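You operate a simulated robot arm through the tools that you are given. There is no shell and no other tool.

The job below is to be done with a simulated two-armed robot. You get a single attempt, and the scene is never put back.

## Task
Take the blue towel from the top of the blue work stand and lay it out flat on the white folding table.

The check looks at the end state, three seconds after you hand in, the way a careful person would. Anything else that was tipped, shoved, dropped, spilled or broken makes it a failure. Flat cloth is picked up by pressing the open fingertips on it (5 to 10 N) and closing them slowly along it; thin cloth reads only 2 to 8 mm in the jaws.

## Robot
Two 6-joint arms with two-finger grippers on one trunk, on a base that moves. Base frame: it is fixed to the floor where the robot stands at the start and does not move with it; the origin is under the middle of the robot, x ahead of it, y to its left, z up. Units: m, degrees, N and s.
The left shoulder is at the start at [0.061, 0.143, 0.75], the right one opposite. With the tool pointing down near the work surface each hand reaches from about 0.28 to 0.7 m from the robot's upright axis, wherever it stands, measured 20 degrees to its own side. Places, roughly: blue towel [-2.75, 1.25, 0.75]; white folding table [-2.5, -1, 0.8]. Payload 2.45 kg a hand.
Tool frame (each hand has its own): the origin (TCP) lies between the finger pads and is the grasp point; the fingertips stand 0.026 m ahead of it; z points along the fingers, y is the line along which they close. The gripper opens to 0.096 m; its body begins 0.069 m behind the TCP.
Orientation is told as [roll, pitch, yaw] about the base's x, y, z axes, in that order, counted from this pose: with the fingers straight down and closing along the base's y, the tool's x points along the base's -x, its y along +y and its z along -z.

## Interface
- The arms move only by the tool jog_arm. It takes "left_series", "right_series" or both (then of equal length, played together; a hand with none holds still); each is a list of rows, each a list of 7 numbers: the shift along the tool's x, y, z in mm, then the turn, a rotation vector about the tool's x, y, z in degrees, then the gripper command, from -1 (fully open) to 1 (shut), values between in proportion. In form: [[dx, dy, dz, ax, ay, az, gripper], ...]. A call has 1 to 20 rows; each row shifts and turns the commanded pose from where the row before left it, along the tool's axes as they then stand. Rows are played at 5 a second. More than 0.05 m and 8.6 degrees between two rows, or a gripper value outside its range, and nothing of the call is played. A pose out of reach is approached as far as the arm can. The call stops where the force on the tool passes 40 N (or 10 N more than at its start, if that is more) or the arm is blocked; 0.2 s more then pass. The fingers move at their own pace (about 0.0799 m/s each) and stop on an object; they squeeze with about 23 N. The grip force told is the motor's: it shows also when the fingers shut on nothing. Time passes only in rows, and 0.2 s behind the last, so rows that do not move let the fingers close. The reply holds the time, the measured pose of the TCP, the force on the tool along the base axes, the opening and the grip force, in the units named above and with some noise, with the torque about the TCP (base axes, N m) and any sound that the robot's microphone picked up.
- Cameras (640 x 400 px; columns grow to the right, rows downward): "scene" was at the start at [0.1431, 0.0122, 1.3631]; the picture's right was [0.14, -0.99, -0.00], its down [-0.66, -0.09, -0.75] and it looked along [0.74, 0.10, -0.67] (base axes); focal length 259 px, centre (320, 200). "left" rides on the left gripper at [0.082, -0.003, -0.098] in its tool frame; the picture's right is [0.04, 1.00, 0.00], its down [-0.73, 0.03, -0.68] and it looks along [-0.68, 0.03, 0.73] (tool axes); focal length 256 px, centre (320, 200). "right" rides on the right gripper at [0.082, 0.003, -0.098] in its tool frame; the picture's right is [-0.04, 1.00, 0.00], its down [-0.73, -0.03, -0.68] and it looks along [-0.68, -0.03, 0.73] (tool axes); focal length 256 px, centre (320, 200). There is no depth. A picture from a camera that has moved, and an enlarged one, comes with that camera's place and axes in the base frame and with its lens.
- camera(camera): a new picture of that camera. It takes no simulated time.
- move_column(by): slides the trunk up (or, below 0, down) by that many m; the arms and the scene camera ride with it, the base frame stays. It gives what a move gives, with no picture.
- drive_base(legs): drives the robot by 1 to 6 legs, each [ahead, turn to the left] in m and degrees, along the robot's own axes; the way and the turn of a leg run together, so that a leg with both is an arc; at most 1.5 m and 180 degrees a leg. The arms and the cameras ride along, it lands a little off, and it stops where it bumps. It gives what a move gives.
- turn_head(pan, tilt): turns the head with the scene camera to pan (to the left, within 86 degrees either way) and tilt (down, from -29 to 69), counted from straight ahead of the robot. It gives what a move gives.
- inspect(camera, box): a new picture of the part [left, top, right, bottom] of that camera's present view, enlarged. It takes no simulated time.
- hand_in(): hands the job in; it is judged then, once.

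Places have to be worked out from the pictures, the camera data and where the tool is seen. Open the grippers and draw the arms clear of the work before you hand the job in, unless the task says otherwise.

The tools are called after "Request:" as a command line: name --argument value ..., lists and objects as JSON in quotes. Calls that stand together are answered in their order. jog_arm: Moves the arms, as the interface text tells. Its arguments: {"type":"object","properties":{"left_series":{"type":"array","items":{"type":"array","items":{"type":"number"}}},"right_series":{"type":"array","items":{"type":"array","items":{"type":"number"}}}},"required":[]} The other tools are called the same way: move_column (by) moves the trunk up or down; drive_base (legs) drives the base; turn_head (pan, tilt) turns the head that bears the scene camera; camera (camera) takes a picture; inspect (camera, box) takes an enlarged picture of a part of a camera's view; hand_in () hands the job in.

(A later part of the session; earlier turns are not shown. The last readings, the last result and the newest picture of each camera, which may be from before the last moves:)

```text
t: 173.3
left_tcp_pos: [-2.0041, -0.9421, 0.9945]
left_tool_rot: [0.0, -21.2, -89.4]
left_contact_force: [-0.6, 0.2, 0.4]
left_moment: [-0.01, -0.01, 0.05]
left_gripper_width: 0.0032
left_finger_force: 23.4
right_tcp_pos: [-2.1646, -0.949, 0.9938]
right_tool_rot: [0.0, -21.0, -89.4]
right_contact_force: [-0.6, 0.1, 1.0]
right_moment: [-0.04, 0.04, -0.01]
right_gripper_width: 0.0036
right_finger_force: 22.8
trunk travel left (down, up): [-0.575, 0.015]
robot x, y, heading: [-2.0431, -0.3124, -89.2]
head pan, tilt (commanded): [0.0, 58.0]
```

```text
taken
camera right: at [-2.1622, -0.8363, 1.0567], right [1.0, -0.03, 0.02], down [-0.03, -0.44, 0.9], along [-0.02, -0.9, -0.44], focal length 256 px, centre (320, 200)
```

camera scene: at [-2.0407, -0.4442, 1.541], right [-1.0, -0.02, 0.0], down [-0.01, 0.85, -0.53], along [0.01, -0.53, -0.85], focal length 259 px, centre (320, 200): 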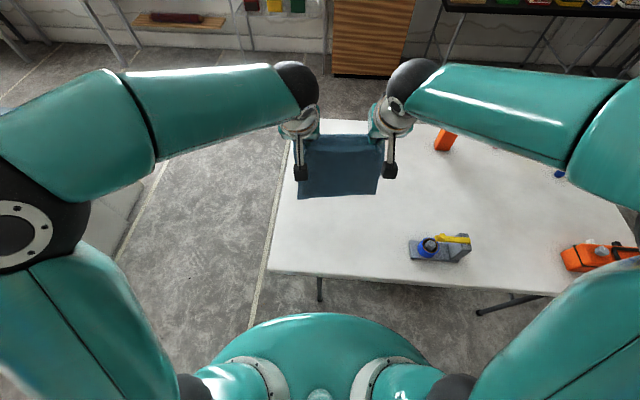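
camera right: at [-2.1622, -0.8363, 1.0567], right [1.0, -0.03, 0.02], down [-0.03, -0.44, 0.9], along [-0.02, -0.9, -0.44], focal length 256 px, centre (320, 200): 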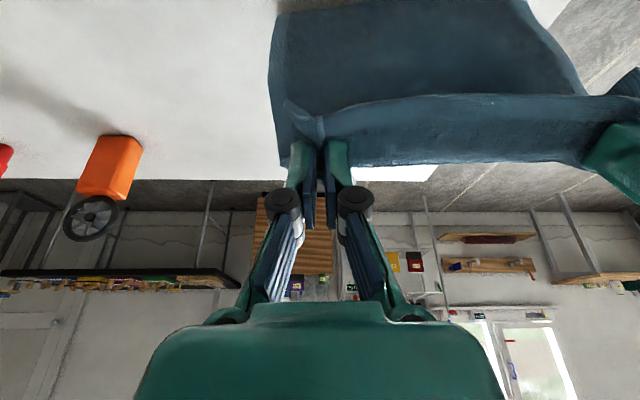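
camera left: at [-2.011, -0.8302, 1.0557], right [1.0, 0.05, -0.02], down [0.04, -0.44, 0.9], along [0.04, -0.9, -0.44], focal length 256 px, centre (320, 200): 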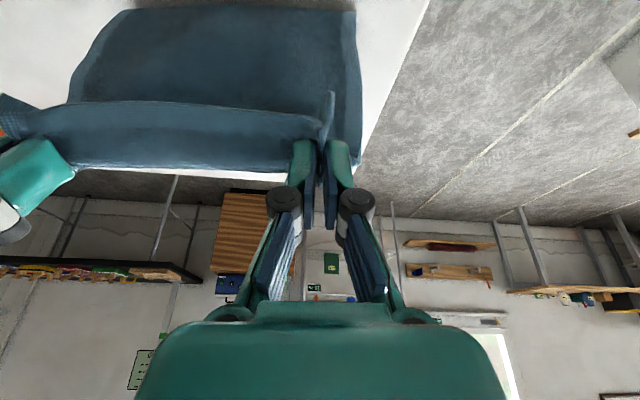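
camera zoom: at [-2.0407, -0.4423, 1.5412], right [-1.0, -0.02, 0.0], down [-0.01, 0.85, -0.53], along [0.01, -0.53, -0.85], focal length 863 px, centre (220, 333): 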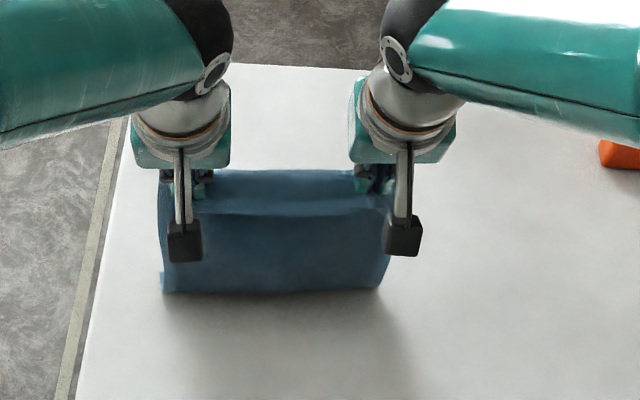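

Contact is made and the bend line (y≈−0.96) stays under the hands. I continue with the next section of the path.

Request:
jog_arm --left_series '[[12.02, 0, 5.81, 0, 2, 0, 1], [12.02, 0, 5.81, 0, 2, 0, 1], [12.02, 0, 5.81, 0, 2, 0, 1], [11.36, 0, 7.1, 0, 2, 0, 1], [11.36, 0, 7.1, 0, 2, 0, 1], [11.36, 0, 7.1, 0, 2, 0, 1]]' --right_series '[[12.02, 0, 5.81, 0, 2, 0, 1], [12.02, 0, 5.81, 0, 2, 0, 1], [12.02, 0, 5.81, 0, 2, 0, 1], [11.36, 0, 7.1, 0, 2, 0, 1], [11.36, 0, 7.1, 0, 2, 0, 1], [11.36, 0, 7.1, 0, 2, 0, 1]]'

Request:
inspect --camera "scene" --box '[280, 130, 420, 230]'

Request:
camera --camera "left"

Request:
camera --camera "right"

```text
t: 174.7
left_tcp_pos: [-2.0044, -0.8841, 0.9362]
left_tool_rot: [0.0, -9.1, -89.4]
left_contact_force: [0.3, -0.6, -0.2]
left_moment: [-0.01, -0.01, 0.08]
left_gripper_width: 0.0036
left_finger_force: 22.6
right_tcp_pos: [-2.1653, -0.8942, 0.9375]
right_tool_rot: [0.1, -9.1, -89.4]
right_contact_force: [-0.6, 0.3, -0.1]
right_moment: [0.0, 0.04, -0.01]
right_gripper_width: 0.0038
right_finger_force: 23.1
trunk travel left (down, up): [-0.575, 0.015]
robot x, y, heading: [-2.0409, -0.316, -89.1]
head pan, tilt (commanded): [0.0, 58.0]
```

```text
4.00 times, centred on (350, 180) of scene
camera zoom: at [-2.0407, -0.4424, 1.5412], right [-1.0, -0.02, 0.0], down [-0.01, 0.85, -0.53], along [0.01, -0.53, -0.85], focal length 1035 px, centre (200, 280)
```

zoom: 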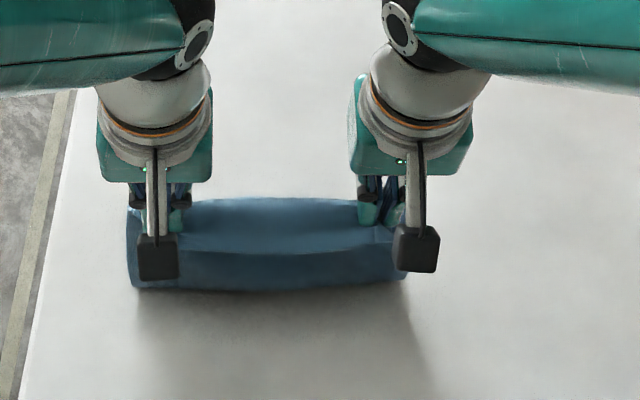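

```text
taken
camera left: at [-2.0115, -0.7889, 1.0208], right [1.0, 0.05, -0.01], down [0.04, -0.62, 0.79], along [0.03, -0.78, -0.62], focal length 256 px, centre (320, 200)
```

left: 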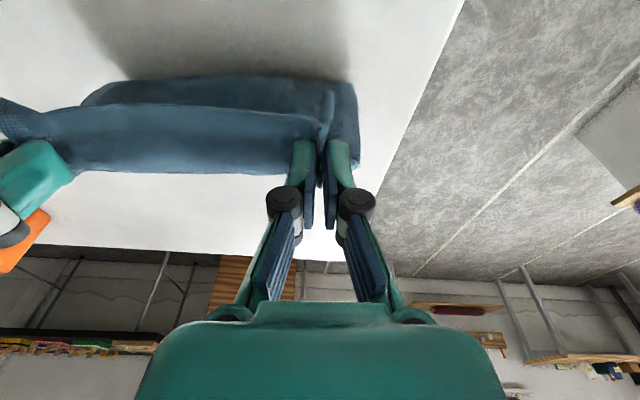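

```text
taken
camera right: at [-2.1627, -0.7957, 1.0217], right [1.0, -0.03, 0.01], down [-0.02, -0.62, 0.79], along [-0.02, -0.79, -0.62], focal length 256 px, centre (320, 200)
```

right: 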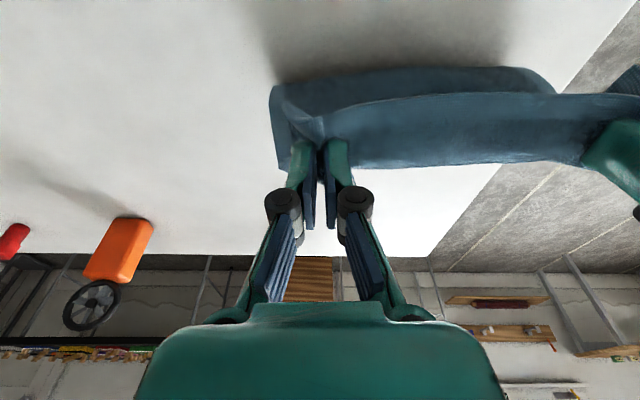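

Everything tracks as planned (far edge estimated at ≈−0.99). I continue, now tilting the tools slightly backward so that the near-edge flap stays lifted toward me.

Request:
jog_arm --left_series '[[12.95, 0, 10.46, 0, 3, 0, 1], [12.95, 0, 10.46, 0, 3, 0, 1], [9.14, 0, 10.04, 0, 3, 0, 1], [9.14, 0, 10.04, 0, 3, 0, 1], [7.16, 0, 9.54, 0, 3, 0, 1], [7.16, 0, 9.54, 0, 3, 0, 1]]' --right_series '[[12.95, 0, 10.46, 0, 3, 0, 1], [12.95, 0, 10.46, 0, 3, 0, 1], [9.14, 0, 10.04, 0, 3, 0, 1], [9.14, 0, 10.04, 0, 3, 0, 1], [7.16, 0, 9.54, 0, 3, 0, 1], [7.16, 0, 9.54, 0, 3, 0, 1]]'

Request:
inspect --camera "scene" --box '[280, 140, 420, 240]'

Request:
camera --camera "left"

Request:
camera --camera "right"

```text
t: 176.1
left_tcp_pos: [-2.0072, -0.8291, 0.8738]
left_tool_rot: [0.0, 8.9, -89.5]
left_contact_force: [-0.3, -0.7, 0.0]
left_moment: [-0.01, -0.01, 0.0]
left_gripper_width: 0.0038
left_finger_force: 22.5
right_tcp_pos: [-2.1669, -0.8383, 0.8754]
right_tool_rot: [0.1, 8.8, -89.4]
right_contact_force: [0.2, -0.3, -0.1]
right_moment: [-0.01, 0.04, -0.01]
right_gripper_width: 0.0037
right_finger_force: 23.2
trunk travel left (down, up): [-0.575, 0.015]
robot x, y, heading: [-2.0413, -0.3119, -88.8]
head pan, tilt (commanded): [0.0, 58.0]
```

```text
4.00 times, centred on (350, 190) of scene
camera zoom: at [-2.0406, -0.4427, 1.5412], right [-1.0, -0.02, 0.0], down [-0.01, 0.85, -0.53], along [0.01, -0.53, -0.85], focal length 1035 px, centre (200, 240)
```

zoom: 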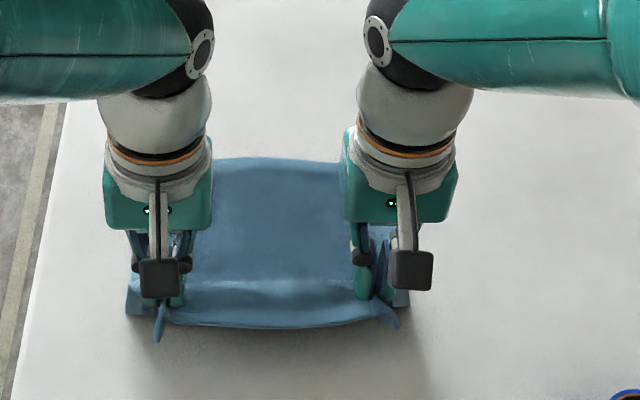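

```text
taken
camera left: at [-2.012, -0.7637, 0.9839], right [1.0, 0.05, 0.0], down [0.04, -0.83, 0.56], along [0.03, -0.56, -0.83], focal length 256 px, centre (320, 200)
```

left: 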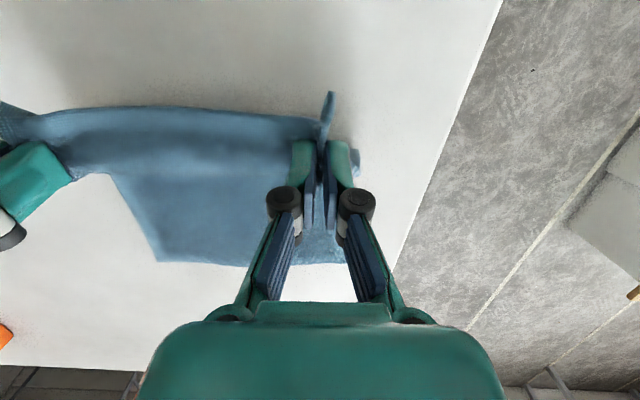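

```text
taken
camera right: at [-2.1632, -0.7703, 0.985], right [1.0, -0.03, -0.01], down [-0.02, -0.83, 0.56], along [-0.02, -0.56, -0.83], focal length 256 px, centre (320, 200)
```

right: 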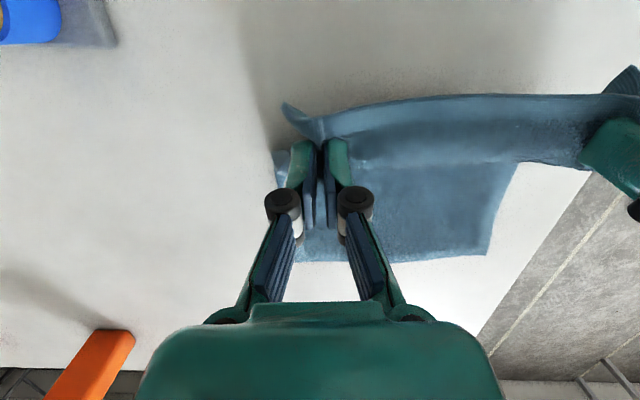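

Beautiful: the far part now lies flat with its edge at y≈−0.99, and the near flap points toward me. I lower the rest while easing back.

Request:
jog_arm --left_series '[[6.5, 0, 8.23, 0, 1.25, 0, 1], [6.5, 0, 8.23, 0, 1.25, 0, 1], [6.5, 0, 8.23, 0, 1.25, 0, 1], [6.5, 0, 8.23, 0, 1.25, 0, 1], [0, 0, 0, 0, 0, 0, 1]]' --right_series '[[6.5, 0, 8.23, 0, 1.25, 0, 1], [6.5, 0, 8.23, 0, 1.25, 0, 1], [6.5, 0, 8.23, 0, 1.25, 0, 1], [6.5, 0, 8.23, 0, 1.25, 0, 1], [0, 0, 0, 0, 0, 0, 1]]'

Request:
inspect --camera "scene" --box '[280, 140, 420, 240]'

Request:
camera --camera "left"

Request:
camera --camera "right"

```text
t: 177.3
left_tcp_pos: [-2.0065, -0.7968, 0.8463]
left_tool_rot: [-0.1, 13.9, -89.4]
left_contact_force: [0.0, 0.0, 0.2]
left_moment: [-0.01, 0.04, 0.02]
left_gripper_width: 0.0036
left_finger_force: 23.1
right_tcp_pos: [-2.1656, -0.8048, 0.8472]
right_tool_rot: [0.1, 13.9, -89.4]
right_contact_force: [-0.2, 0.3, -0.5]
right_moment: [-0.05, 0.03, 0.03]
right_gripper_width: 0.0036
right_finger_force: 23.0
trunk travel left (down, up): [-0.575, 0.015]
robot x, y, heading: [-2.043, -0.3138, -88.9]
head pan, tilt (commanded): [0.0, 58.0]
```

```text
4.00 times, centred on (350, 190) of scene
camera zoom: at [-2.0406, -0.4422, 1.5412], right [-1.0, -0.02, 0.0], down [-0.01, 0.85, -0.53], along [0.01, -0.53, -0.85], focal length 1035 px, centre (200, 240)
```

zoom: 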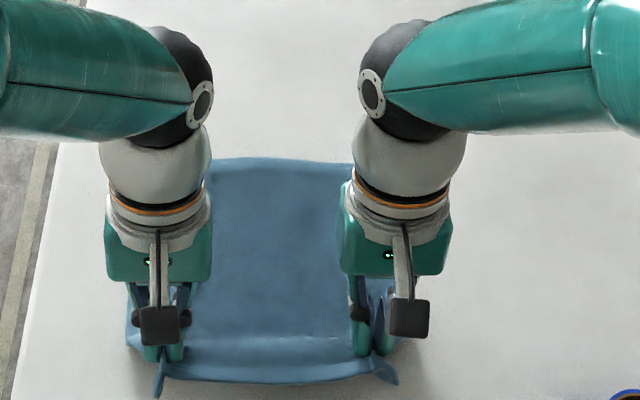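

```text
taken
camera left: at [-2.0121, -0.7412, 0.9619], right [1.0, 0.05, 0.01], down [0.04, -0.88, 0.48], along [0.03, -0.48, -0.88], focal length 256 px, centre (320, 200)
```

left: 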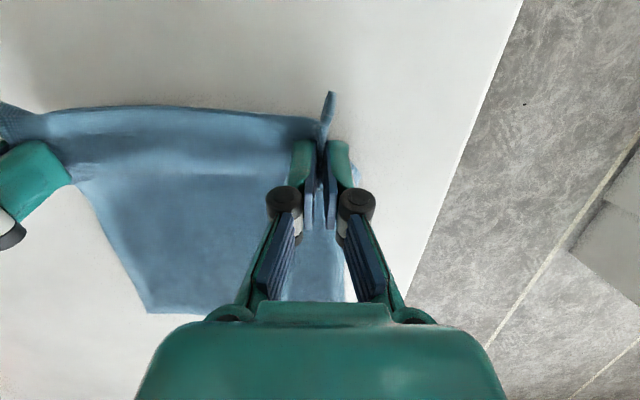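

```text
taken
camera right: at [-2.1632, -0.7475, 0.9626], right [1.0, -0.03, -0.01], down [-0.02, -0.88, 0.48], along [-0.02, -0.48, -0.88], focal length 256 px, centre (320, 200)
```

right: 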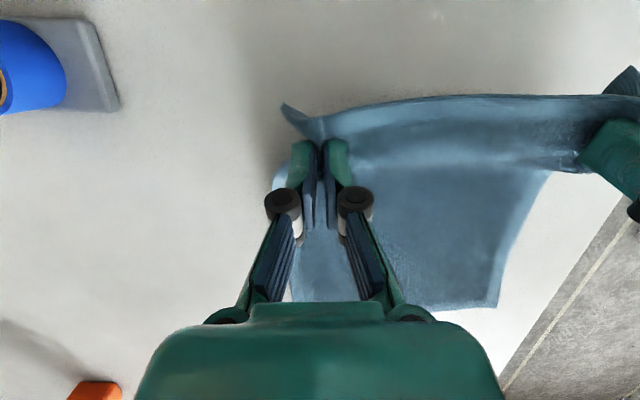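

The far edge hasn't moved and the body lies smooth. I lower the last ~12 mm to the table while easing back a little.

Request:
jog_arm --left_series '[[3.5, 0, 4.6, 0, 0, 0, 1], [3.5, 0, 4.6, 0, 0, 0, 1], [3.5, 0, 4.6, 0, 0, 0, 1], [0, 0, 0, 0, 0, 0, 1]]' --right_series '[[3.5, 0, 4.6, 0, 0, 0, 1], [3.5, 0, 4.6, 0, 0, 0, 1], [3.5, 0, 4.6, 0, 0, 0, 1], [0, 0, 0, 0, 0, 0, 1]]'

Request:
inspect --camera "scene" --box '[280, 140, 420, 240]'

Request:
inspect --camera "left" --box '[0, 60, 420, 320]'

Request:
inspect --camera "right" --box '[220, 60, 640, 320]'

```text
t: 178.3
left_tcp_pos: [-2.0074, -0.7831, 0.8372]
left_tool_rot: [-0.1, 13.9, -89.4]
left_contact_force: [-0.8, 0.2, 0.0]
left_moment: [0.01, 0.0, 0.03]
left_gripper_width: 0.0035
left_finger_force: 23.1
right_tcp_pos: [-2.166, -0.7906, 0.8363]
right_tool_rot: [0.1, 13.9, -89.4]
right_contact_force: [-1.0, 0.7, -0.2]
right_moment: [0.01, 0.01, -0.01]
right_gripper_width: 0.0036
right_finger_force: 22.6
trunk travel left (down, up): [-0.575, 0.015]
robot x, y, heading: [-2.0428, -0.3086, -89.3]
head pan, tilt (commanded): [0.0, 58.0]
```

```text
4.00 times, centred on (350, 190) of scene
camera zoom: at [-2.0407, -0.4423, 1.5412], right [-1.0, -0.02, 0.0], down [-0.01, 0.85, -0.53], along [0.01, -0.53, -0.85], focal length 1035 px, centre (200, 240)
```

zoom: 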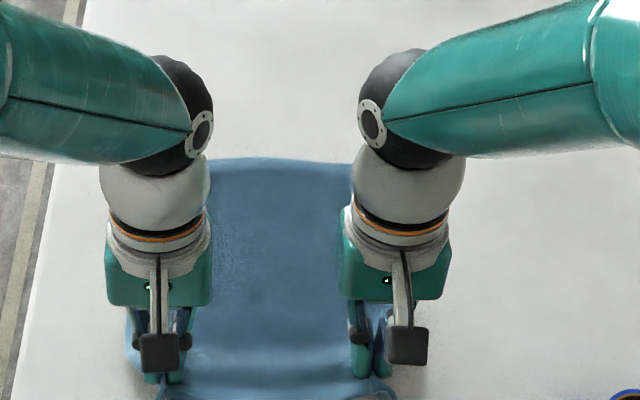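

```text
1.52 times, centred on (210, 190) of left
camera zoom: at [-2.0124, -0.7279, 0.9515], right [1.0, 0.05, 0.01], down [0.04, -0.88, 0.48], along [0.03, -0.48, -0.88], focal length 390 px, centre (488, 215)
```

zoom: 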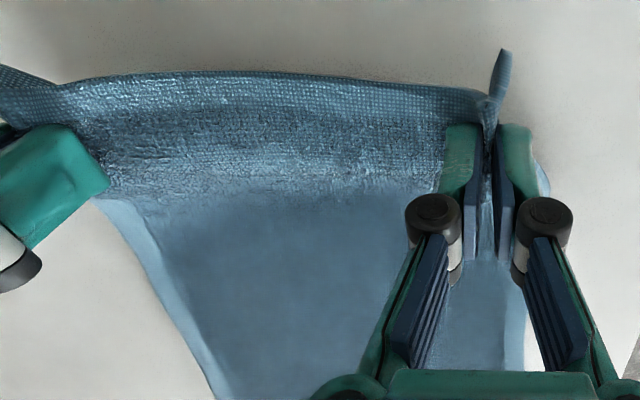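

```text
1.52 times, centred on (430, 190) of right
camera zoom: at [-2.1631, -0.7341, 0.9519], right [1.0, -0.03, -0.01], down [-0.02, -0.88, 0.48], along [-0.02, -0.48, -0.88], focal length 390 px, centre (152, 215)
```

zoom: 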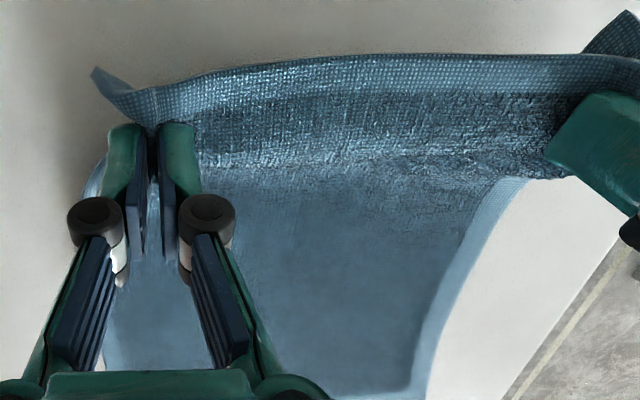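

Only about 3–4 cm of slack remains just in front of the fingers. I pull back gently 30 mm along the table and spread the hands 4 mm each to take out the slack, watching the far edge.

Request:
jog_arm --left_series '[[4.85, 0.7, 1.4, 0, 0, 0, 1], [4.85, 0.7, 1.4, 0, 0, 0, 1], [4.85, 0.7, 1.4, 0, 0, 0, 1], [4.85, 0.7, 1.4, 0, 0, 0, 1], [4.85, 0.7, 1.4, 0, 0, 0, 1], [4.85, 0.7, 1.4, 0, 0, 0, 1], [0, 0, 0, 0, 0, 0, 1]]' --right_series '[[4.85, -0.7, 1.4, 0, 0, 0, 1], [4.85, -0.7, 1.4, 0, 0, 0, 1], [4.85, -0.7, 1.4, 0, 0, 0, 1], [4.85, -0.7, 1.4, 0, 0, 0, 1], [4.85, -0.7, 1.4, 0, 0, 0, 1], [4.85, -0.7, 1.4, 0, 0, 0, 1], [0, 0, 0, 0, 0, 0, 1]]'

Request:
inspect --camera "scene" --box '[280, 140, 420, 240]'

Request:
inspect --camera "left" --box '[0, 60, 420, 320]'

Request:
inspect --camera "right" --box '[220, 60, 640, 320]'

```text
t: 179.9
left_tcp_pos: [-2.0038, -0.7537, 0.836]
left_tool_rot: [-0.2, 14.0, -89.4]
left_contact_force: [-6.2, -0.5, -0.3]
left_moment: [-0.01, 0.15, 0.02]
left_gripper_width: 0.0036
left_finger_force: 23.7
right_tcp_pos: [-2.1693, -0.7621, 0.8349]
right_tool_rot: [0.1, 13.9, -89.4]
right_contact_force: [6.2, 0.7, -0.2]
right_moment: [-0.02, -0.15, -0.04]
right_gripper_width: 0.0037
right_finger_force: 22.9
trunk travel left (down, up): [-0.575, 0.015]
robot x, y, heading: [-2.041, -0.3139, -89.0]
head pan, tilt (commanded): [0.0, 58.0]
```

```text
4.00 times, centred on (350, 190) of scene
camera zoom: at [-2.0406, -0.4423, 1.5412], right [-1.0, -0.02, 0.0], down [-0.01, 0.85, -0.53], along [0.01, -0.53, -0.85], focal length 1035 px, centre (200, 240)
```

zoom: 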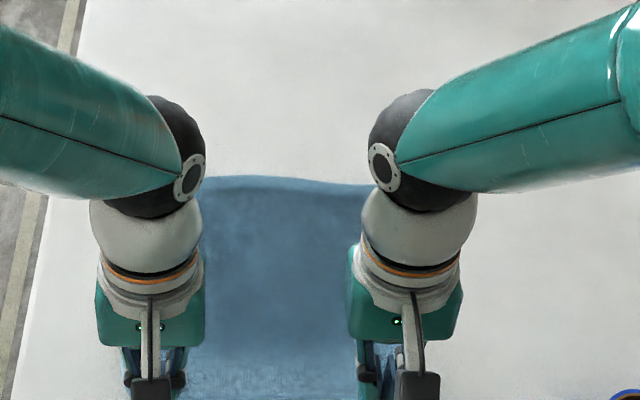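

```text
1.52 times, centred on (210, 190) of left
camera zoom: at [-2.0082, -0.698, 0.9505], right [1.0, 0.05, 0.01], down [0.04, -0.87, 0.48], along [0.03, -0.48, -0.88], focal length 390 px, centre (488, 215)
```

zoom: 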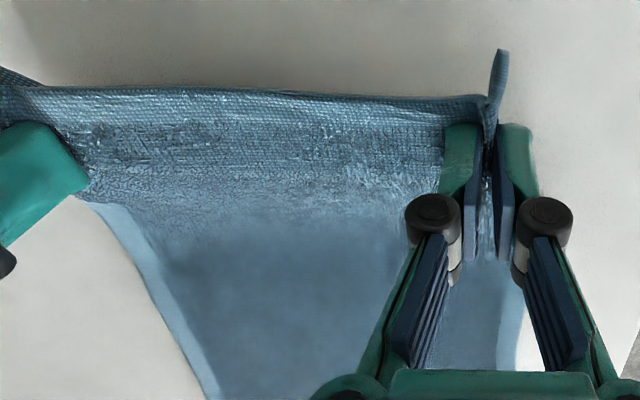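

```text
1.52 times, centred on (430, 190) of right
camera zoom: at [-2.1673, -0.7041, 0.9504], right [1.0, -0.03, -0.01], down [-0.02, -0.88, 0.48], along [-0.02, -0.48, -0.88], focal length 390 px, centre (152, 215)
```

zoom: 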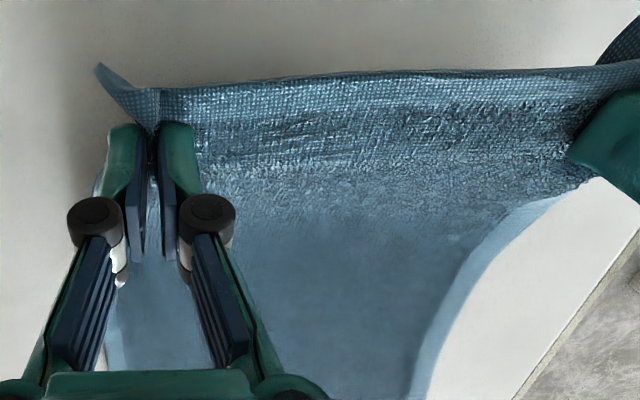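

The pull slid the whole towel ~2.5 cm (far edge now ≈ −0.965) rather than removing more slack, so it's laid out as straight as the grip permits. I now lower to light contact before opening.

Request:
jog_arm --left_series '[[0.4, -0.5, 1.5, 0, 0, 0, 1], [0.4, -0.5, 1.5, 0, 0, 0, 1], [0, 0, 0, 0, 0, 0, 1]]' --right_series '[[0.4, 0.5, 1.5, 0, 0, 0, 1], [0.4, 0.5, 1.5, 0, 0, 0, 1], [0, 0, 0, 0, 0, 0, 1]]'

```text
t: 180.7
left_tcp_pos: [-2.004, -0.7516, 0.8324]
left_tool_rot: [0.0, 13.9, -89.4]
left_contact_force: [-4.2, -0.9, -0.8]
left_moment: [0.0, 0.13, 0.05]
left_gripper_width: 0.0035
left_finger_force: 23.0
right_tcp_pos: [-2.1692, -0.759, 0.8331]
right_tool_rot: [0.1, 13.8, -89.4]
right_contact_force: [4.3, 0.6, 0.0]
right_moment: [-0.02, -0.15, 0.0]
right_gripper_width: 0.0036
right_finger_force: 23.9
trunk travel left (down, up): [-0.575, 0.015]
robot x, y, heading: [-2.0411, -0.3133, -89.0]
head pan, tilt (commanded): [0.0, 58.0]
```

No contact yet at z≈0.833. I go down in further 2 mm steps.

Request:
jog_arm --left_series '[[0.5, 0, 2, 0, 0, 0, 1], [0, 0, 0, 0, 0, 0, 1]]' --right_series '[[0.5, 0, 2, 0, 0, 0, 1], [0, 0, 0, 0, 0, 0, 1]]'

Request:
jog_arm --left_series '[[0.5, 0, 2, 0, 0, 0, 1], [0, 0, 0, 0, 0, 0, 1]]' --right_series '[[0.5, 0, 2, 0, 0, 0, 1], [0, 0, 0, 0, 0, 0, 1]]'

```text
t: 181.3
left_tcp_pos: [-2.0045, -0.7515, 0.8306]
left_tool_rot: [-0.1, 14.0, -89.4]
left_contact_force: [-4.3, 0.2, -0.8]
left_moment: [-0.04, 0.1, 0.07]
left_gripper_width: 0.0038
left_finger_force: 23.1
right_tcp_pos: [-2.1692, -0.7589, 0.831]
right_tool_rot: [0.1, 13.9, -89.4]
right_contact_force: [3.8, 0.0, -0.2]
right_moment: [-0.01, -0.08, 0.0]
right_gripper_width: 0.0036
right_finger_force: 22.8
trunk travel left (down, up): [-0.575, 0.015]
robot x, y, heading: [-2.0448, -0.3101, -89.2]
head pan, tilt (commanded): [0.0, 58.0]
```

```text
t: 181.9
left_tcp_pos: [-2.0038, -0.7507, 0.8297]
left_tool_rot: [-0.1, 13.8, -89.4]
left_contact_force: [-5.2, -0.8, 0.3]
left_moment: [-0.03, 0.14, 0.03]
left_gripper_width: 0.0037
left_finger_force: 22.8
right_tcp_pos: [-2.1696, -0.7571, 0.8291]
right_tool_rot: [0.1, 14.0, -89.4]
right_contact_force: [3.8, 0.4, -0.2]
right_moment: [-0.02, -0.09, -0.02]
right_gripper_width: 0.0036
right_finger_force: 22.6
trunk travel left (down, up): [-0.575, 0.015]
robot x, y, heading: [-2.0443, -0.3126, -89.0]
head pan, tilt (commanded): [0.0, 58.0]
```

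Still free; I keep stepping down.

Request:
jog_arm --left_series '[[0.5, 0, 2, 0, 0, 0, 1], [0, 0, 0, 0, 0, 0, 1]]' --right_series '[[0.5, 0, 2, 0, 0, 0, 1], [0, 0, 0, 0, 0, 0, 1]]'

Request:
jog_arm --left_series '[[0.5, 0, 2, 0, 0, 0, 1], [0, 0, 0, 0, 0, 0, 1]]' --right_series '[[0.5, 0, 2, 0, 0, 0, 1], [0, 0, 0, 0, 0, 0, 1]]'

```text
t: 182.5
left_tcp_pos: [-2.0024, -0.7491, 0.8288]
left_tool_rot: [-0.1, 13.9, -89.4]
left_contact_force: [-4.2, -0.5, -0.1]
left_moment: [0.0, 0.11, 0.05]
left_gripper_width: 0.0038
left_finger_force: 23.0
right_tcp_pos: [-2.169, -0.7574, 0.8272]
right_tool_rot: [0.0, 13.8, -89.4]
right_contact_force: [3.8, -0.6, 0.2]
right_moment: [0.05, -0.07, -0.02]
right_gripper_width: 0.0035
right_finger_force: 23.1
trunk travel left (down, up): [-0.575, 0.015]
robot x, y, heading: [-2.0401, -0.3132, -88.9]
head pan, tilt (commanded): [0.0, 58.0]
```

```text
t: 183.1
left_tcp_pos: [-2.0033, -0.7473, 0.8254]
left_tool_rot: [-0.1, 14.0, -89.4]
left_contact_force: [-4.3, -1.1, -0.5]
left_moment: [0.02, 0.17, 0.11]
left_gripper_width: 0.0035
left_finger_force: 22.9
right_tcp_pos: [-2.1704, -0.7551, 0.8262]
right_tool_rot: [0.2, 13.9, -89.4]
right_contact_force: [3.7, -0.1, -0.4]
right_moment: [0.0, -0.08, -0.02]
right_gripper_width: 0.0036
right_finger_force: 23.0
trunk travel left (down, up): [-0.575, 0.015]
robot x, y, heading: [-2.0421, -0.3125, -89.0]
head pan, tilt (commanded): [0.0, 58.0]
```

Still no contact at z≈0.826, so the table top is a bit lower than thought. I continue in small steps.

Request:
jog_arm --left_series '[[-0.2, 0, 3, 0, 0, 0, 1], [0, 0, 0, 0, 0, 0, 1]]' --right_series '[[-0.2, 0, 3, 0, 0, 0, 1], [0, 0, 0, 0, 0, 0, 1]]'

Request:
jog_arm --left_series '[[-0.2, 0, 3, 0, 0, 0, 1], [0, 0, 0, 0, 0, 0, 1]]' --right_series '[[-0.2, 0, 3, 0, 0, 0, 1], [0, 0, 0, 0, 0, 0, 1]]'

Request:
inspect --camera "right" --box '[220, 60, 640, 320]'

```text
t: 183.7
left_tcp_pos: [-2.0028, -0.748, 0.8231]
left_tool_rot: [-0.1, 13.9, -89.5]
left_contact_force: [-3.9, 0.2, 0.3]
left_moment: [-0.01, 0.15, 0.1]
left_gripper_width: 0.0038
left_finger_force: 23.5
right_tcp_pos: [-2.1691, -0.7544, 0.8233]
right_tool_rot: [0.1, 13.8, -89.4]
right_contact_force: [3.8, -0.2, 0.6]
right_moment: [0.0, -0.1, 0.01]
right_gripper_width: 0.0034
right_finger_force: 23.1
trunk travel left (down, up): [-0.575, 0.015]
robot x, y, heading: [-2.0398, -0.3115, -89.1]
head pan, tilt (commanded): [0.0, 58.0]
```

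```text
t: 184.3
left_tcp_pos: [-2.004, -0.7473, 0.819]
left_tool_rot: [-0.1, 13.9, -89.4]
left_contact_force: [-4.2, 0.0, -0.1]
left_moment: [0.03, 0.12, 0.03]
left_gripper_width: 0.0036
left_finger_force: 22.7
right_tcp_pos: [-2.1691, -0.7547, 0.8208]
right_tool_rot: [0.1, 13.8, -89.4]
right_contact_force: [4.0, 0.8, -0.6]
right_moment: [-0.03, -0.09, -0.02]
right_gripper_width: 0.0034
right_finger_force: 22.9
trunk travel left (down, up): [-0.575, 0.015]
robot x, y, heading: [-2.0448, -0.3148, -88.9]
head pan, tilt (commanded): [0.0, 58.0]
```

```text
1.52 times, centred on (430, 190) of right
camera zoom: at [-2.1667, -0.6973, 0.9353], right [1.0, -0.03, -0.01], down [-0.02, -0.88, 0.48], along [-0.02, -0.48, -0.88], focal length 390 px, centre (152, 215)
```

zoom: 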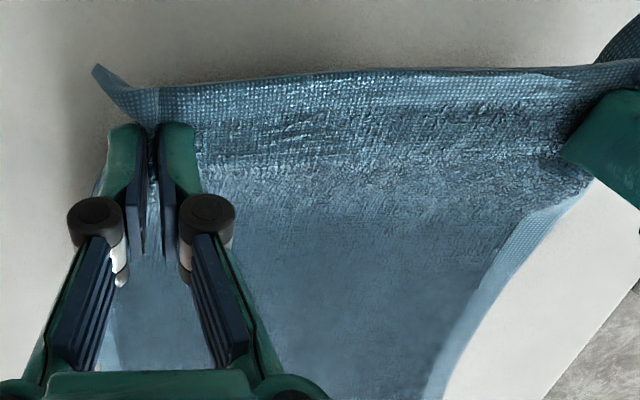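

The flap's shadow shows there's still some gap. I continue down 4 mm at a time with force checks.

Request:
jog_arm --left_series '[[-0.5, 0, 4, 0, 0, 0, 1], [0, 0, 0, 0, 0, 0, 1]]' --right_series '[[-0.5, 0, 4, 0, 0, 0, 1], [0, 0, 0, 0, 0, 0, 1]]'

Request:
jog_arm --left_series '[[-0.5, 0, 4, 0, 0, 0, 1], [0, 0, 0, 0, 0, 0, 1]]' --right_series '[[-0.5, 0, 4, 0, 0, 0, 1], [0, 0, 0, 0, 0, 0, 1]]'

Request:
jog_arm --left_series '[[-0.5, 0, 3, 0, 0, 0, 1], [0, 0, 0, 0, 0, 0, 1]]' --right_series '[[-0.5, 0, 3, 0, 0, 0, 1], [0, 0, 0, 0, 0, 0, 1]]'

```text
t: 184.9
left_tcp_pos: [-2.0036, -0.7471, 0.8165]
left_tool_rot: [-0.1, 14.0, -89.4]
left_contact_force: [-4.6, 0.1, 0.0]
left_moment: [-0.01, 0.09, 0.12]
left_gripper_width: 0.0034
left_finger_force: 22.8
right_tcp_pos: [-2.1691, -0.7544, 0.8159]
right_tool_rot: [0.1, 13.8, -89.4]
right_contact_force: [3.9, -0.1, -1.0]
right_moment: [0.01, -0.1, -0.03]
right_gripper_width: 0.0033
right_finger_force: 23.2
trunk travel left (down, up): [-0.575, 0.015]
robot x, y, heading: [-2.044, -0.312, -89.2]
head pan, tilt (commanded): [0.0, 58.0]
```

```text
t: 185.5
left_tcp_pos: [-2.004, -0.7458, 0.8115]
left_tool_rot: [-0.1, 14.0, -89.4]
left_contact_force: [-5.3, 0.0, -0.2]
left_moment: [-0.03, 0.13, 0.11]
left_gripper_width: 0.0035
left_finger_force: 23.0
right_tcp_pos: [-2.17, -0.7539, 0.8117]
right_tool_rot: [0.1, 14.0, -89.4]
right_contact_force: [3.3, 0.0, -0.3]
right_moment: [-0.01, -0.11, -0.02]
right_gripper_width: 0.0037
right_finger_force: 22.7
trunk travel left (down, up): [-0.575, 0.015]
robot x, y, heading: [-2.0452, -0.3117, -89.2]
head pan, tilt (commanded): [0.0, 58.0]
```

```text
t: 186.1
left_tcp_pos: [-2.0038, -0.7456, 0.8086]
left_tool_rot: [-0.1, 13.9, -89.4]
left_contact_force: [-3.6, -0.3, 1.0]
left_moment: [-0.01, 0.11, 0.1]
left_gripper_width: 0.0036
left_finger_force: 23.2
right_tcp_pos: [-2.1697, -0.7519, 0.8076]
right_tool_rot: [0.1, 13.9, -89.4]
right_contact_force: [4.7, -0.6, -0.7]
right_moment: [0.0, -0.08, -0.04]
right_gripper_width: 0.0037
right_finger_force: 23.4
trunk travel left (down, up): [-0.575, 0.015]
robot x, y, heading: [-2.0397, -0.3159, -89.0]
head pan, tilt (commanded): [0.0, 58.0]
```

Still free at z≈0.808. I keep lowering in 4 mm steps with force checks.

Request:
jog_arm --left_series '[[-1, 0, 4, 0, 0, 0, 1], [0, 0, 0, 0, 0, 0, 1]]' --right_series '[[-1, 0, 4, 0, 0, 0, 1], [0, 0, 0, 0, 0, 0, 1]]'

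Request:
jog_arm --left_series '[[-1, 0, 4, 0, 0, 0, 1], [0, 0, 0, 0, 0, 0, 1]]' --right_series '[[-1, 0, 4, 0, 0, 0, 1], [0, 0, 0, 0, 0, 0, 1]]'

Request:
jog_arm --left_series '[[-1, 0, 4, 0, 0, 0, 1], [0, 0, 0, 0, 0, 0, 1]]' --right_series '[[-1, 0, 4, 0, 0, 0, 1], [0, 0, 0, 0, 0, 0, 1]]'

Request:
camera --camera "scene"

Request:
camera --camera "left"

```text
t: 186.7
left_tcp_pos: [-2.0049, -0.7457, 0.804]
left_tool_rot: [-0.1, 13.9, -89.5]
left_contact_force: [-4.0, 0.1, -0.6]
left_moment: [-0.01, 0.1, 0.07]
left_gripper_width: 0.0038
left_finger_force: 23.0
right_tcp_pos: [-2.1682, -0.7528, 0.8043]
right_tool_rot: [0.2, 13.9, -89.3]
right_contact_force: [3.6, 0.8, 0.7]
right_moment: [0.01, -0.09, 0.0]
right_gripper_width: 0.0035
right_finger_force: 23.0
trunk travel left (down, up): [-0.575, 0.015]
robot x, y, heading: [-2.0425, -0.3135, -88.8]
head pan, tilt (commanded): [0.0, 58.0]
```

```text
t: 187.3
left_tcp_pos: [-2.0033, -0.7464, 0.8007]
left_tool_rot: [-0.2, 13.9, -89.4]
left_contact_force: [-3.4, -0.3, 0.8]
left_moment: [-0.03, 0.11, 0.05]
left_gripper_width: 0.0036
left_finger_force: 22.9
right_tcp_pos: [-2.1693, -0.754, 0.8004]
right_tool_rot: [0.2, 13.9, -89.3]
right_contact_force: [4.4, 0.5, 0.2]
right_moment: [0.0, -0.08, -0.03]
right_gripper_width: 0.0035
right_finger_force: 22.5
trunk travel left (down, up): [-0.575, 0.015]
robot x, y, heading: [-2.0404, -0.3098, -89.2]
head pan, tilt (commanded): [0.0, 58.0]
```

```text
t: 187.9
left_tcp_pos: [-2.0031, -0.7457, 0.7958]
left_tool_rot: [-0.1, 14.0, -89.4]
left_contact_force: [-4.0, 0.1, -0.5]
left_moment: [0.02, 0.11, 0.04]
left_gripper_width: 0.0034
left_finger_force: 22.7
right_tcp_pos: [-2.1682, -0.7528, 0.796]
right_tool_rot: [0.2, 13.9, -89.4]
right_contact_force: [3.5, 0.8, 0.0]
right_moment: [0.0, -0.08, -0.02]
right_gripper_width: 0.0038
right_finger_force: 23.4
trunk travel left (down, up): [-0.575, 0.015]
robot x, y, heading: [-2.0427, -0.3111, -89.3]
head pan, tilt (commanded): [0.0, 58.0]
```

```text
taken
camera scene: at [-2.0406, -0.442, 1.5413], right [-1.0, -0.02, 0.0], down [-0.01, 0.85, -0.53], along [0.01, -0.53, -0.85], focal length 259 px, centre (320, 200)
```

scene: 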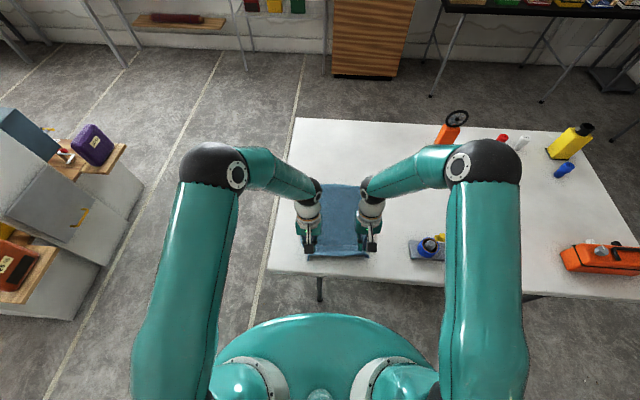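

```text
taken
camera left: at [-2.0094, -0.6902, 0.9107], right [1.0, 0.05, 0.01], down [0.04, -0.87, 0.48], along [0.03, -0.48, -0.88], focal length 256 px, centre (320, 200)
```

left: 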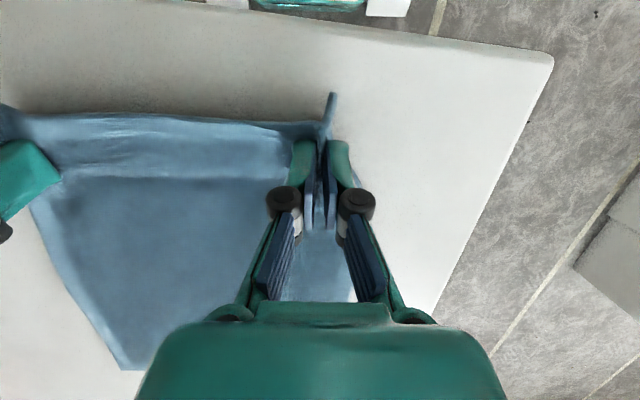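

The left wrist view of the table's corner together with the scene view now gives table height ≈0.745 m (so contact expected at TCP z≈0.778), near edge at y≈−0.67; the cloth lies from ≈−0.705 to ≈−1.01, still inside. I lower vertically another 14 mm.

Request:
jog_arm --left_series '[[-1, 0, 4, 0, 0, 0, 1], [-1, 0, 4, 0, 0, 0, 1], [-1, 0, 4, 0, 0, 0, 1], [-0.5, 0, 2, 0, 0, 0, 1], [0, 0, 0, 0, 0, 0, 1]]' --right_series '[[-1, 0, 4, 0, 0, 0, 1], [-1, 0, 4, 0, 0, 0, 1], [-1, 0, 4, 0, 0, 0, 1], [-0.5, 0, 2, 0, 0, 0, 1], [0, 0, 0, 0, 0, 0, 1]]'

Request:
camera --camera "left"

Request:
camera --camera "right"

Request:
inspect --camera "scene" --box '[260, 150, 440, 290]'

```text
t: 189.1
left_tcp_pos: [-2.0036, -0.7468, 0.7815]
left_tool_rot: [-0.1, 14.0, -89.3]
left_contact_force: [-4.7, -0.3, 0.9]
left_moment: [-0.02, 0.1, 0.05]
left_gripper_width: 0.0036
left_finger_force: 23.1
right_tcp_pos: [-2.1697, -0.7537, 0.7814]
right_tool_rot: [0.0, 13.9, -89.4]
right_contact_force: [3.6, 1.7, 3.2]
right_moment: [0.01, -0.13, -0.03]
right_gripper_width: 0.0038
right_finger_force: 22.8
trunk travel left (down, up): [-0.575, 0.015]
robot x, y, heading: [-2.0435, -0.3113, -89.0]
head pan, tilt (commanded): [0.0, 58.0]
```

```text
taken
camera left: at [-2.0095, -0.6902, 0.8966], right [1.0, 0.05, 0.01], down [0.04, -0.87, 0.48], along [0.03, -0.48, -0.88], focal length 256 px, centre (320, 200)
```

left: 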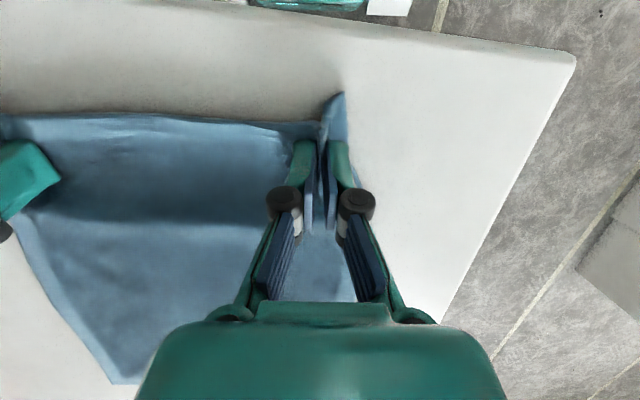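

```text
taken
camera right: at [-2.1667, -0.696, 0.8971], right [1.0, -0.03, -0.01], down [-0.02, -0.88, 0.48], along [-0.02, -0.48, -0.88], focal length 256 px, centre (320, 200)
```

right: 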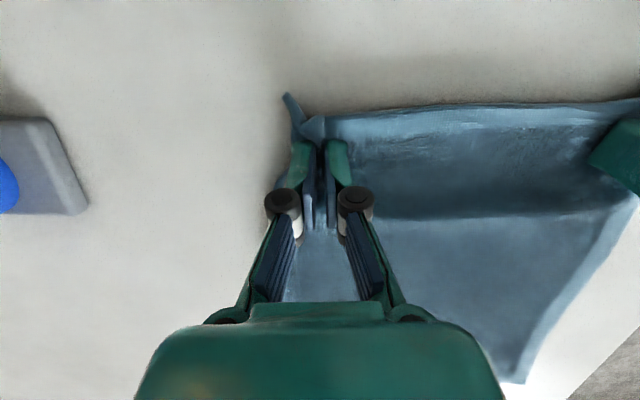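

```text
2.86 times, centred on (350, 220) of scene
camera zoom: at [-2.0406, -0.4417, 1.5413], right [-1.0, -0.02, 0.0], down [-0.01, 0.85, -0.53], along [0.01, -0.53, -0.85], focal length 740 px, centre (234, 143)
```

zoom: 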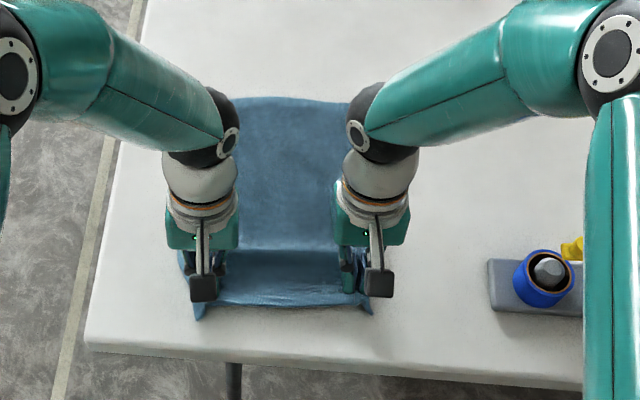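

Contact starts (right 3.2 N, left 0.9 N). I add a little press on the left, then open both grippers slowly so the fingertips spread the pinched folds outward.

Request:
jog_arm --left_series '[[-0.5, -1, 2, 0, 0, 0, 1], [0, -1, 0.5, 0, 0, 0, 1], [0, 0, 0, 0, 0, 0, 1]]' --right_series '[[-0.1, 1, 0.5, 0, 0, 0, 1], [0, 1, 0, 0, 0, 0, 1], [0, 0, 0, 0, 0, 0, 1]]'

```text
t: 189.9
left_tcp_pos: [-2.0057, -0.7462, 0.7789]
left_tool_rot: [-0.2, 13.8, -89.4]
left_contact_force: [2.7, 0.0, 13.4]
left_moment: [-0.09, -0.04, 0.05]
left_gripper_width: 0.0035
left_finger_force: 22.7
right_tcp_pos: [-2.1675, -0.7531, 0.7824]
right_tool_rot: [0.0, 13.8, -89.3]
right_contact_force: [-1.1, -0.5, 3.1]
right_moment: [-0.06, 0.05, 0.02]
right_gripper_width: 0.0038
right_finger_force: 22.5
trunk travel left (down, up): [-0.575, 0.015]
robot x, y, heading: [-2.0405, -0.3109, -89.3]
head pan, tilt (commanded): [0.0, 58.0]
```

Left presses 13 N — I back it off 1 mm — then open slowly.

Request:
jog_arm --left_series '[[0.2, 0, -1, 0, 0, 0, 1], [0, 0, 0, 0, 0, 0, 0.92], [0, 0, 0, 0, 0, 0, 0.86], [0, 0, 0, 0, 0, 0, 0.8], [0, 0, 0, 0, 0, 0, 0.74], [0, 0, 0, 0, 0, 0, 0.68], [0, 0, 0, 0, 0, 0, 0.62], [0, 0, 0, 0, 0, 0, 0.56], [0, 0, 0, 0, 0, 0, 0.5], [0, 0, 0, 0, 0, 0, 0.44], [0, 0, 0, 0, 0, 0, 0.38], [0, 0, 0, 0, 0, 0, 0.32], [0, 0, 0, 0, 0, 0, 0.26], [0, 0, 0, 0, 0, 0, 0.2]]' --right_series '[[0, 0, 0, 0, 0, 0, 1], [0, 0, 0, 0, 0, 0, 0.92], [0, 0, 0, 0, 0, 0, 0.86], [0, 0, 0, 0, 0, 0, 0.8], [0, 0, 0, 0, 0, 0, 0.74], [0, 0, 0, 0, 0, 0, 0.68], [0, 0, 0, 0, 0, 0, 0.62], [0, 0, 0, 0, 0, 0, 0.56], [0, 0, 0, 0, 0, 0, 0.5], [0, 0, 0, 0, 0, 0, 0.44], [0, 0, 0, 0, 0, 0, 0.38], [0, 0, 0, 0, 0, 0, 0.32], [0, 0, 0, 0, 0, 0, 0.26], [0, 0, 0, 0, 0, 0, 0.2]]'

Request:
camera --camera "left"

Request:
camera --camera "right"

Request:
inspect --camera "scene" --box '[260, 150, 440, 290]'

```text
t: 192.9
left_tcp_pos: [-2.0054, -0.7456, 0.7792]
left_tool_rot: [-0.1, 13.8, -89.5]
left_contact_force: [1.4, 0.7, 1.8]
left_moment: [0.02, 0.0, -0.01]
left_gripper_width: 0.0385
left_finger_force: 0.1
right_tcp_pos: [-2.1676, -0.7531, 0.7815]
right_tool_rot: [0.1, 13.9, -89.5]
right_contact_force: [0.1, -0.2, 1.2]
right_moment: [-0.01, 0.02, 0.0]
right_gripper_width: 0.038
right_finger_force: 0.0
trunk travel left (down, up): [-0.575, 0.015]
robot x, y, heading: [-2.0407, -0.3105, -88.9]
head pan, tilt (commanded): [0.0, 58.0]
```

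```text
taken
camera left: at [-2.0113, -0.6901, 0.8949], right [1.0, 0.05, 0.01], down [0.04, -0.87, 0.48], along [0.03, -0.48, -0.88], focal length 256 px, centre (320, 200)
```

left: 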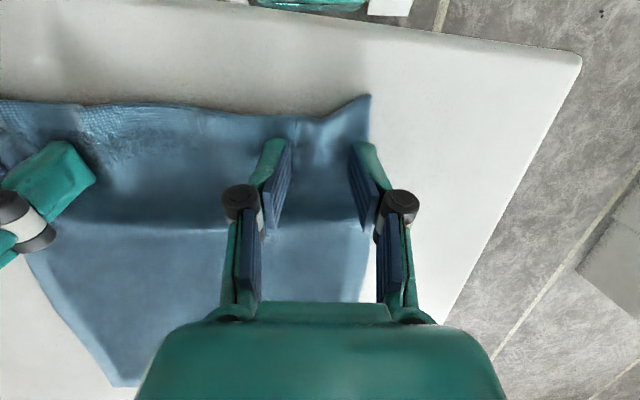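

```text
taken
camera right: at [-2.1647, -0.696, 0.8963], right [1.0, -0.03, -0.01], down [-0.02, -0.88, 0.48], along [-0.02, -0.48, -0.88], focal length 256 px, centre (320, 200)
```

right: 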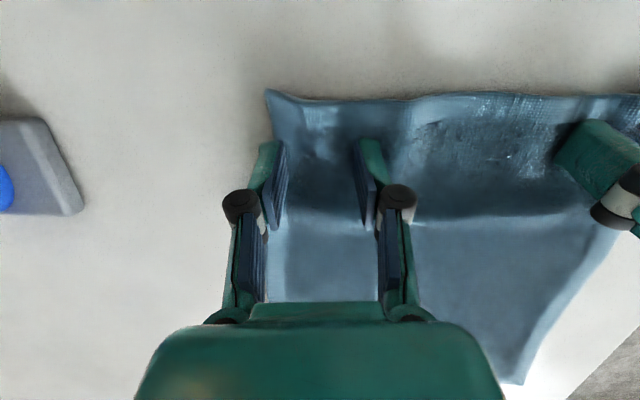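

```text
2.86 times, centred on (350, 220) of scene
camera zoom: at [-2.0406, -0.4418, 1.5412], right [-1.0, -0.02, 0.0], down [-0.01, 0.85, -0.53], along [0.01, -0.53, -0.85], focal length 740 px, centre (234, 143)
```

zoom: 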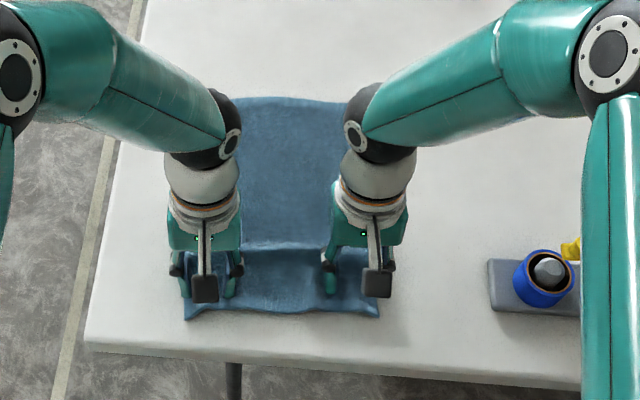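

The folds spread out nicely. I raise both open hands gently straight up and look at the towel.

Request:
jog_arm --left_series '[[1.2, 0, -4.9, 0, 0, 0, 0.2], [1.2, 0, -4.9, 0, 0, 0, 0.2], [2.4, 0, -9.7, 0, 0, 0, 0.2], [4.84, 0, -19.4, 0, 0, 0, 0.2], [4.84, 0, -19.4, 0, 0, 0, 0.2], [4.84, 0, -19.4, 0, 0, 0, 0.2], [4.84, 0, -19.4, 0, 0, 0, 0.2]]' --right_series '[[1.2, 0, -4.9, 0, 0, 0, 0.2], [1.2, 0, -4.9, 0, 0, 0, 0.2], [2.4, 0, -9.7, 0, 0, 0, 0.2], [4.84, 0, -19.4, 0, 0, 0, 0.2], [4.84, 0, -19.4, 0, 0, 0, 0.2], [4.84, 0, -19.4, 0, 0, 0, 0.2], [4.84, 0, -19.4, 0, 0, 0, 0.2]]'

Request:
inspect --camera "scene" --box '[260, 140, 440, 290]'

Request:
camera --camera "left"

Request:
camera --camera "right"

```text
t: 194.5
left_tcp_pos: [-2.0058, -0.7447, 0.8794]
left_tool_rot: [-0.1, 13.9, -89.4]
left_contact_force: [-0.3, 0.3, 0.0]
left_moment: [-0.04, -0.01, -0.02]
left_gripper_width: 0.0386
left_finger_force: 0.0
right_tcp_pos: [-2.167, -0.7519, 0.8815]
right_tool_rot: [0.0, 13.9, -89.4]
right_contact_force: [0.0, 0.3, -0.1]
right_moment: [-0.03, 0.01, 0.01]
right_gripper_width: 0.0384
right_finger_force: 0.0
trunk travel left (down, up): [-0.575, 0.015]
robot x, y, heading: [-2.0422, -0.3156, -89.0]
head pan, tilt (commanded): [0.0, 58.0]
```

```text
2.67 times, centred on (350, 215) of scene
camera zoom: at [-2.0406, -0.4412, 1.5413], right [-1.0, -0.02, 0.0], down [-0.01, 0.85, -0.53], along [0.01, -0.53, -0.85], focal length 690 px, centre (240, 160)
```

zoom: 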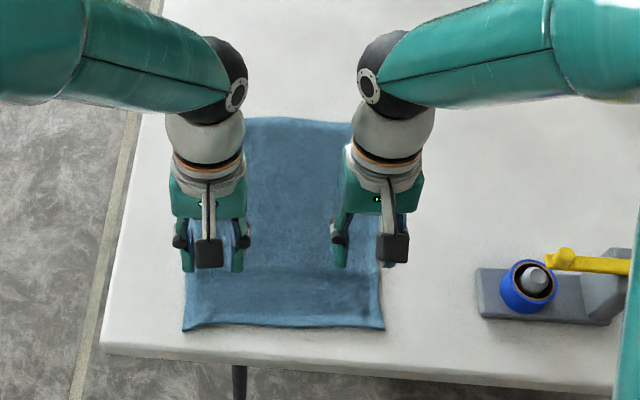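

```text
taken
camera left: at [-2.0116, -0.6897, 0.9947], right [1.0, 0.05, 0.01], down [0.04, -0.87, 0.48], along [0.03, -0.48, -0.88], focal length 256 px, centre (320, 200)
```

left: 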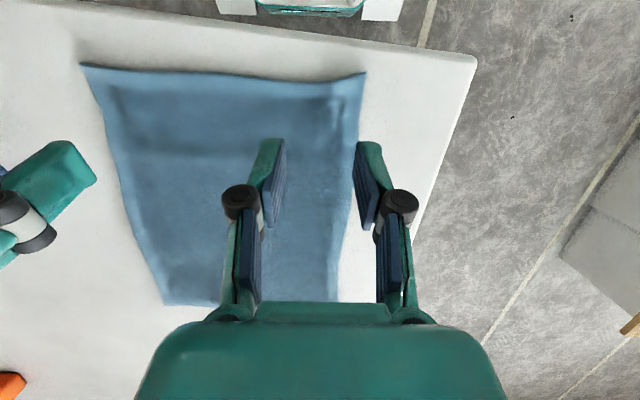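

```text
taken
camera right: at [-2.1645, -0.6951, 0.9969], right [1.0, -0.03, -0.01], down [-0.02, -0.88, 0.48], along [-0.02, -0.48, -0.88], focal length 256 px, centre (320, 200)
```

right: 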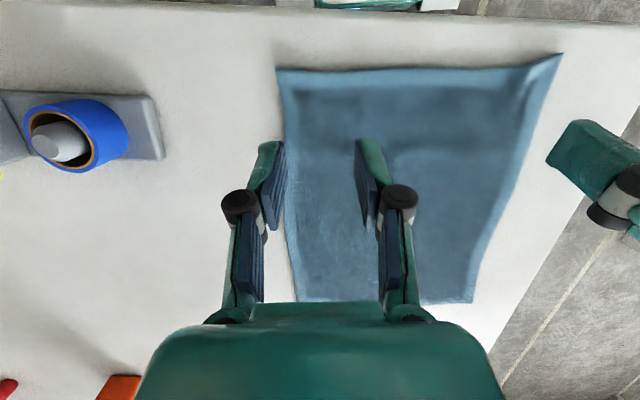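

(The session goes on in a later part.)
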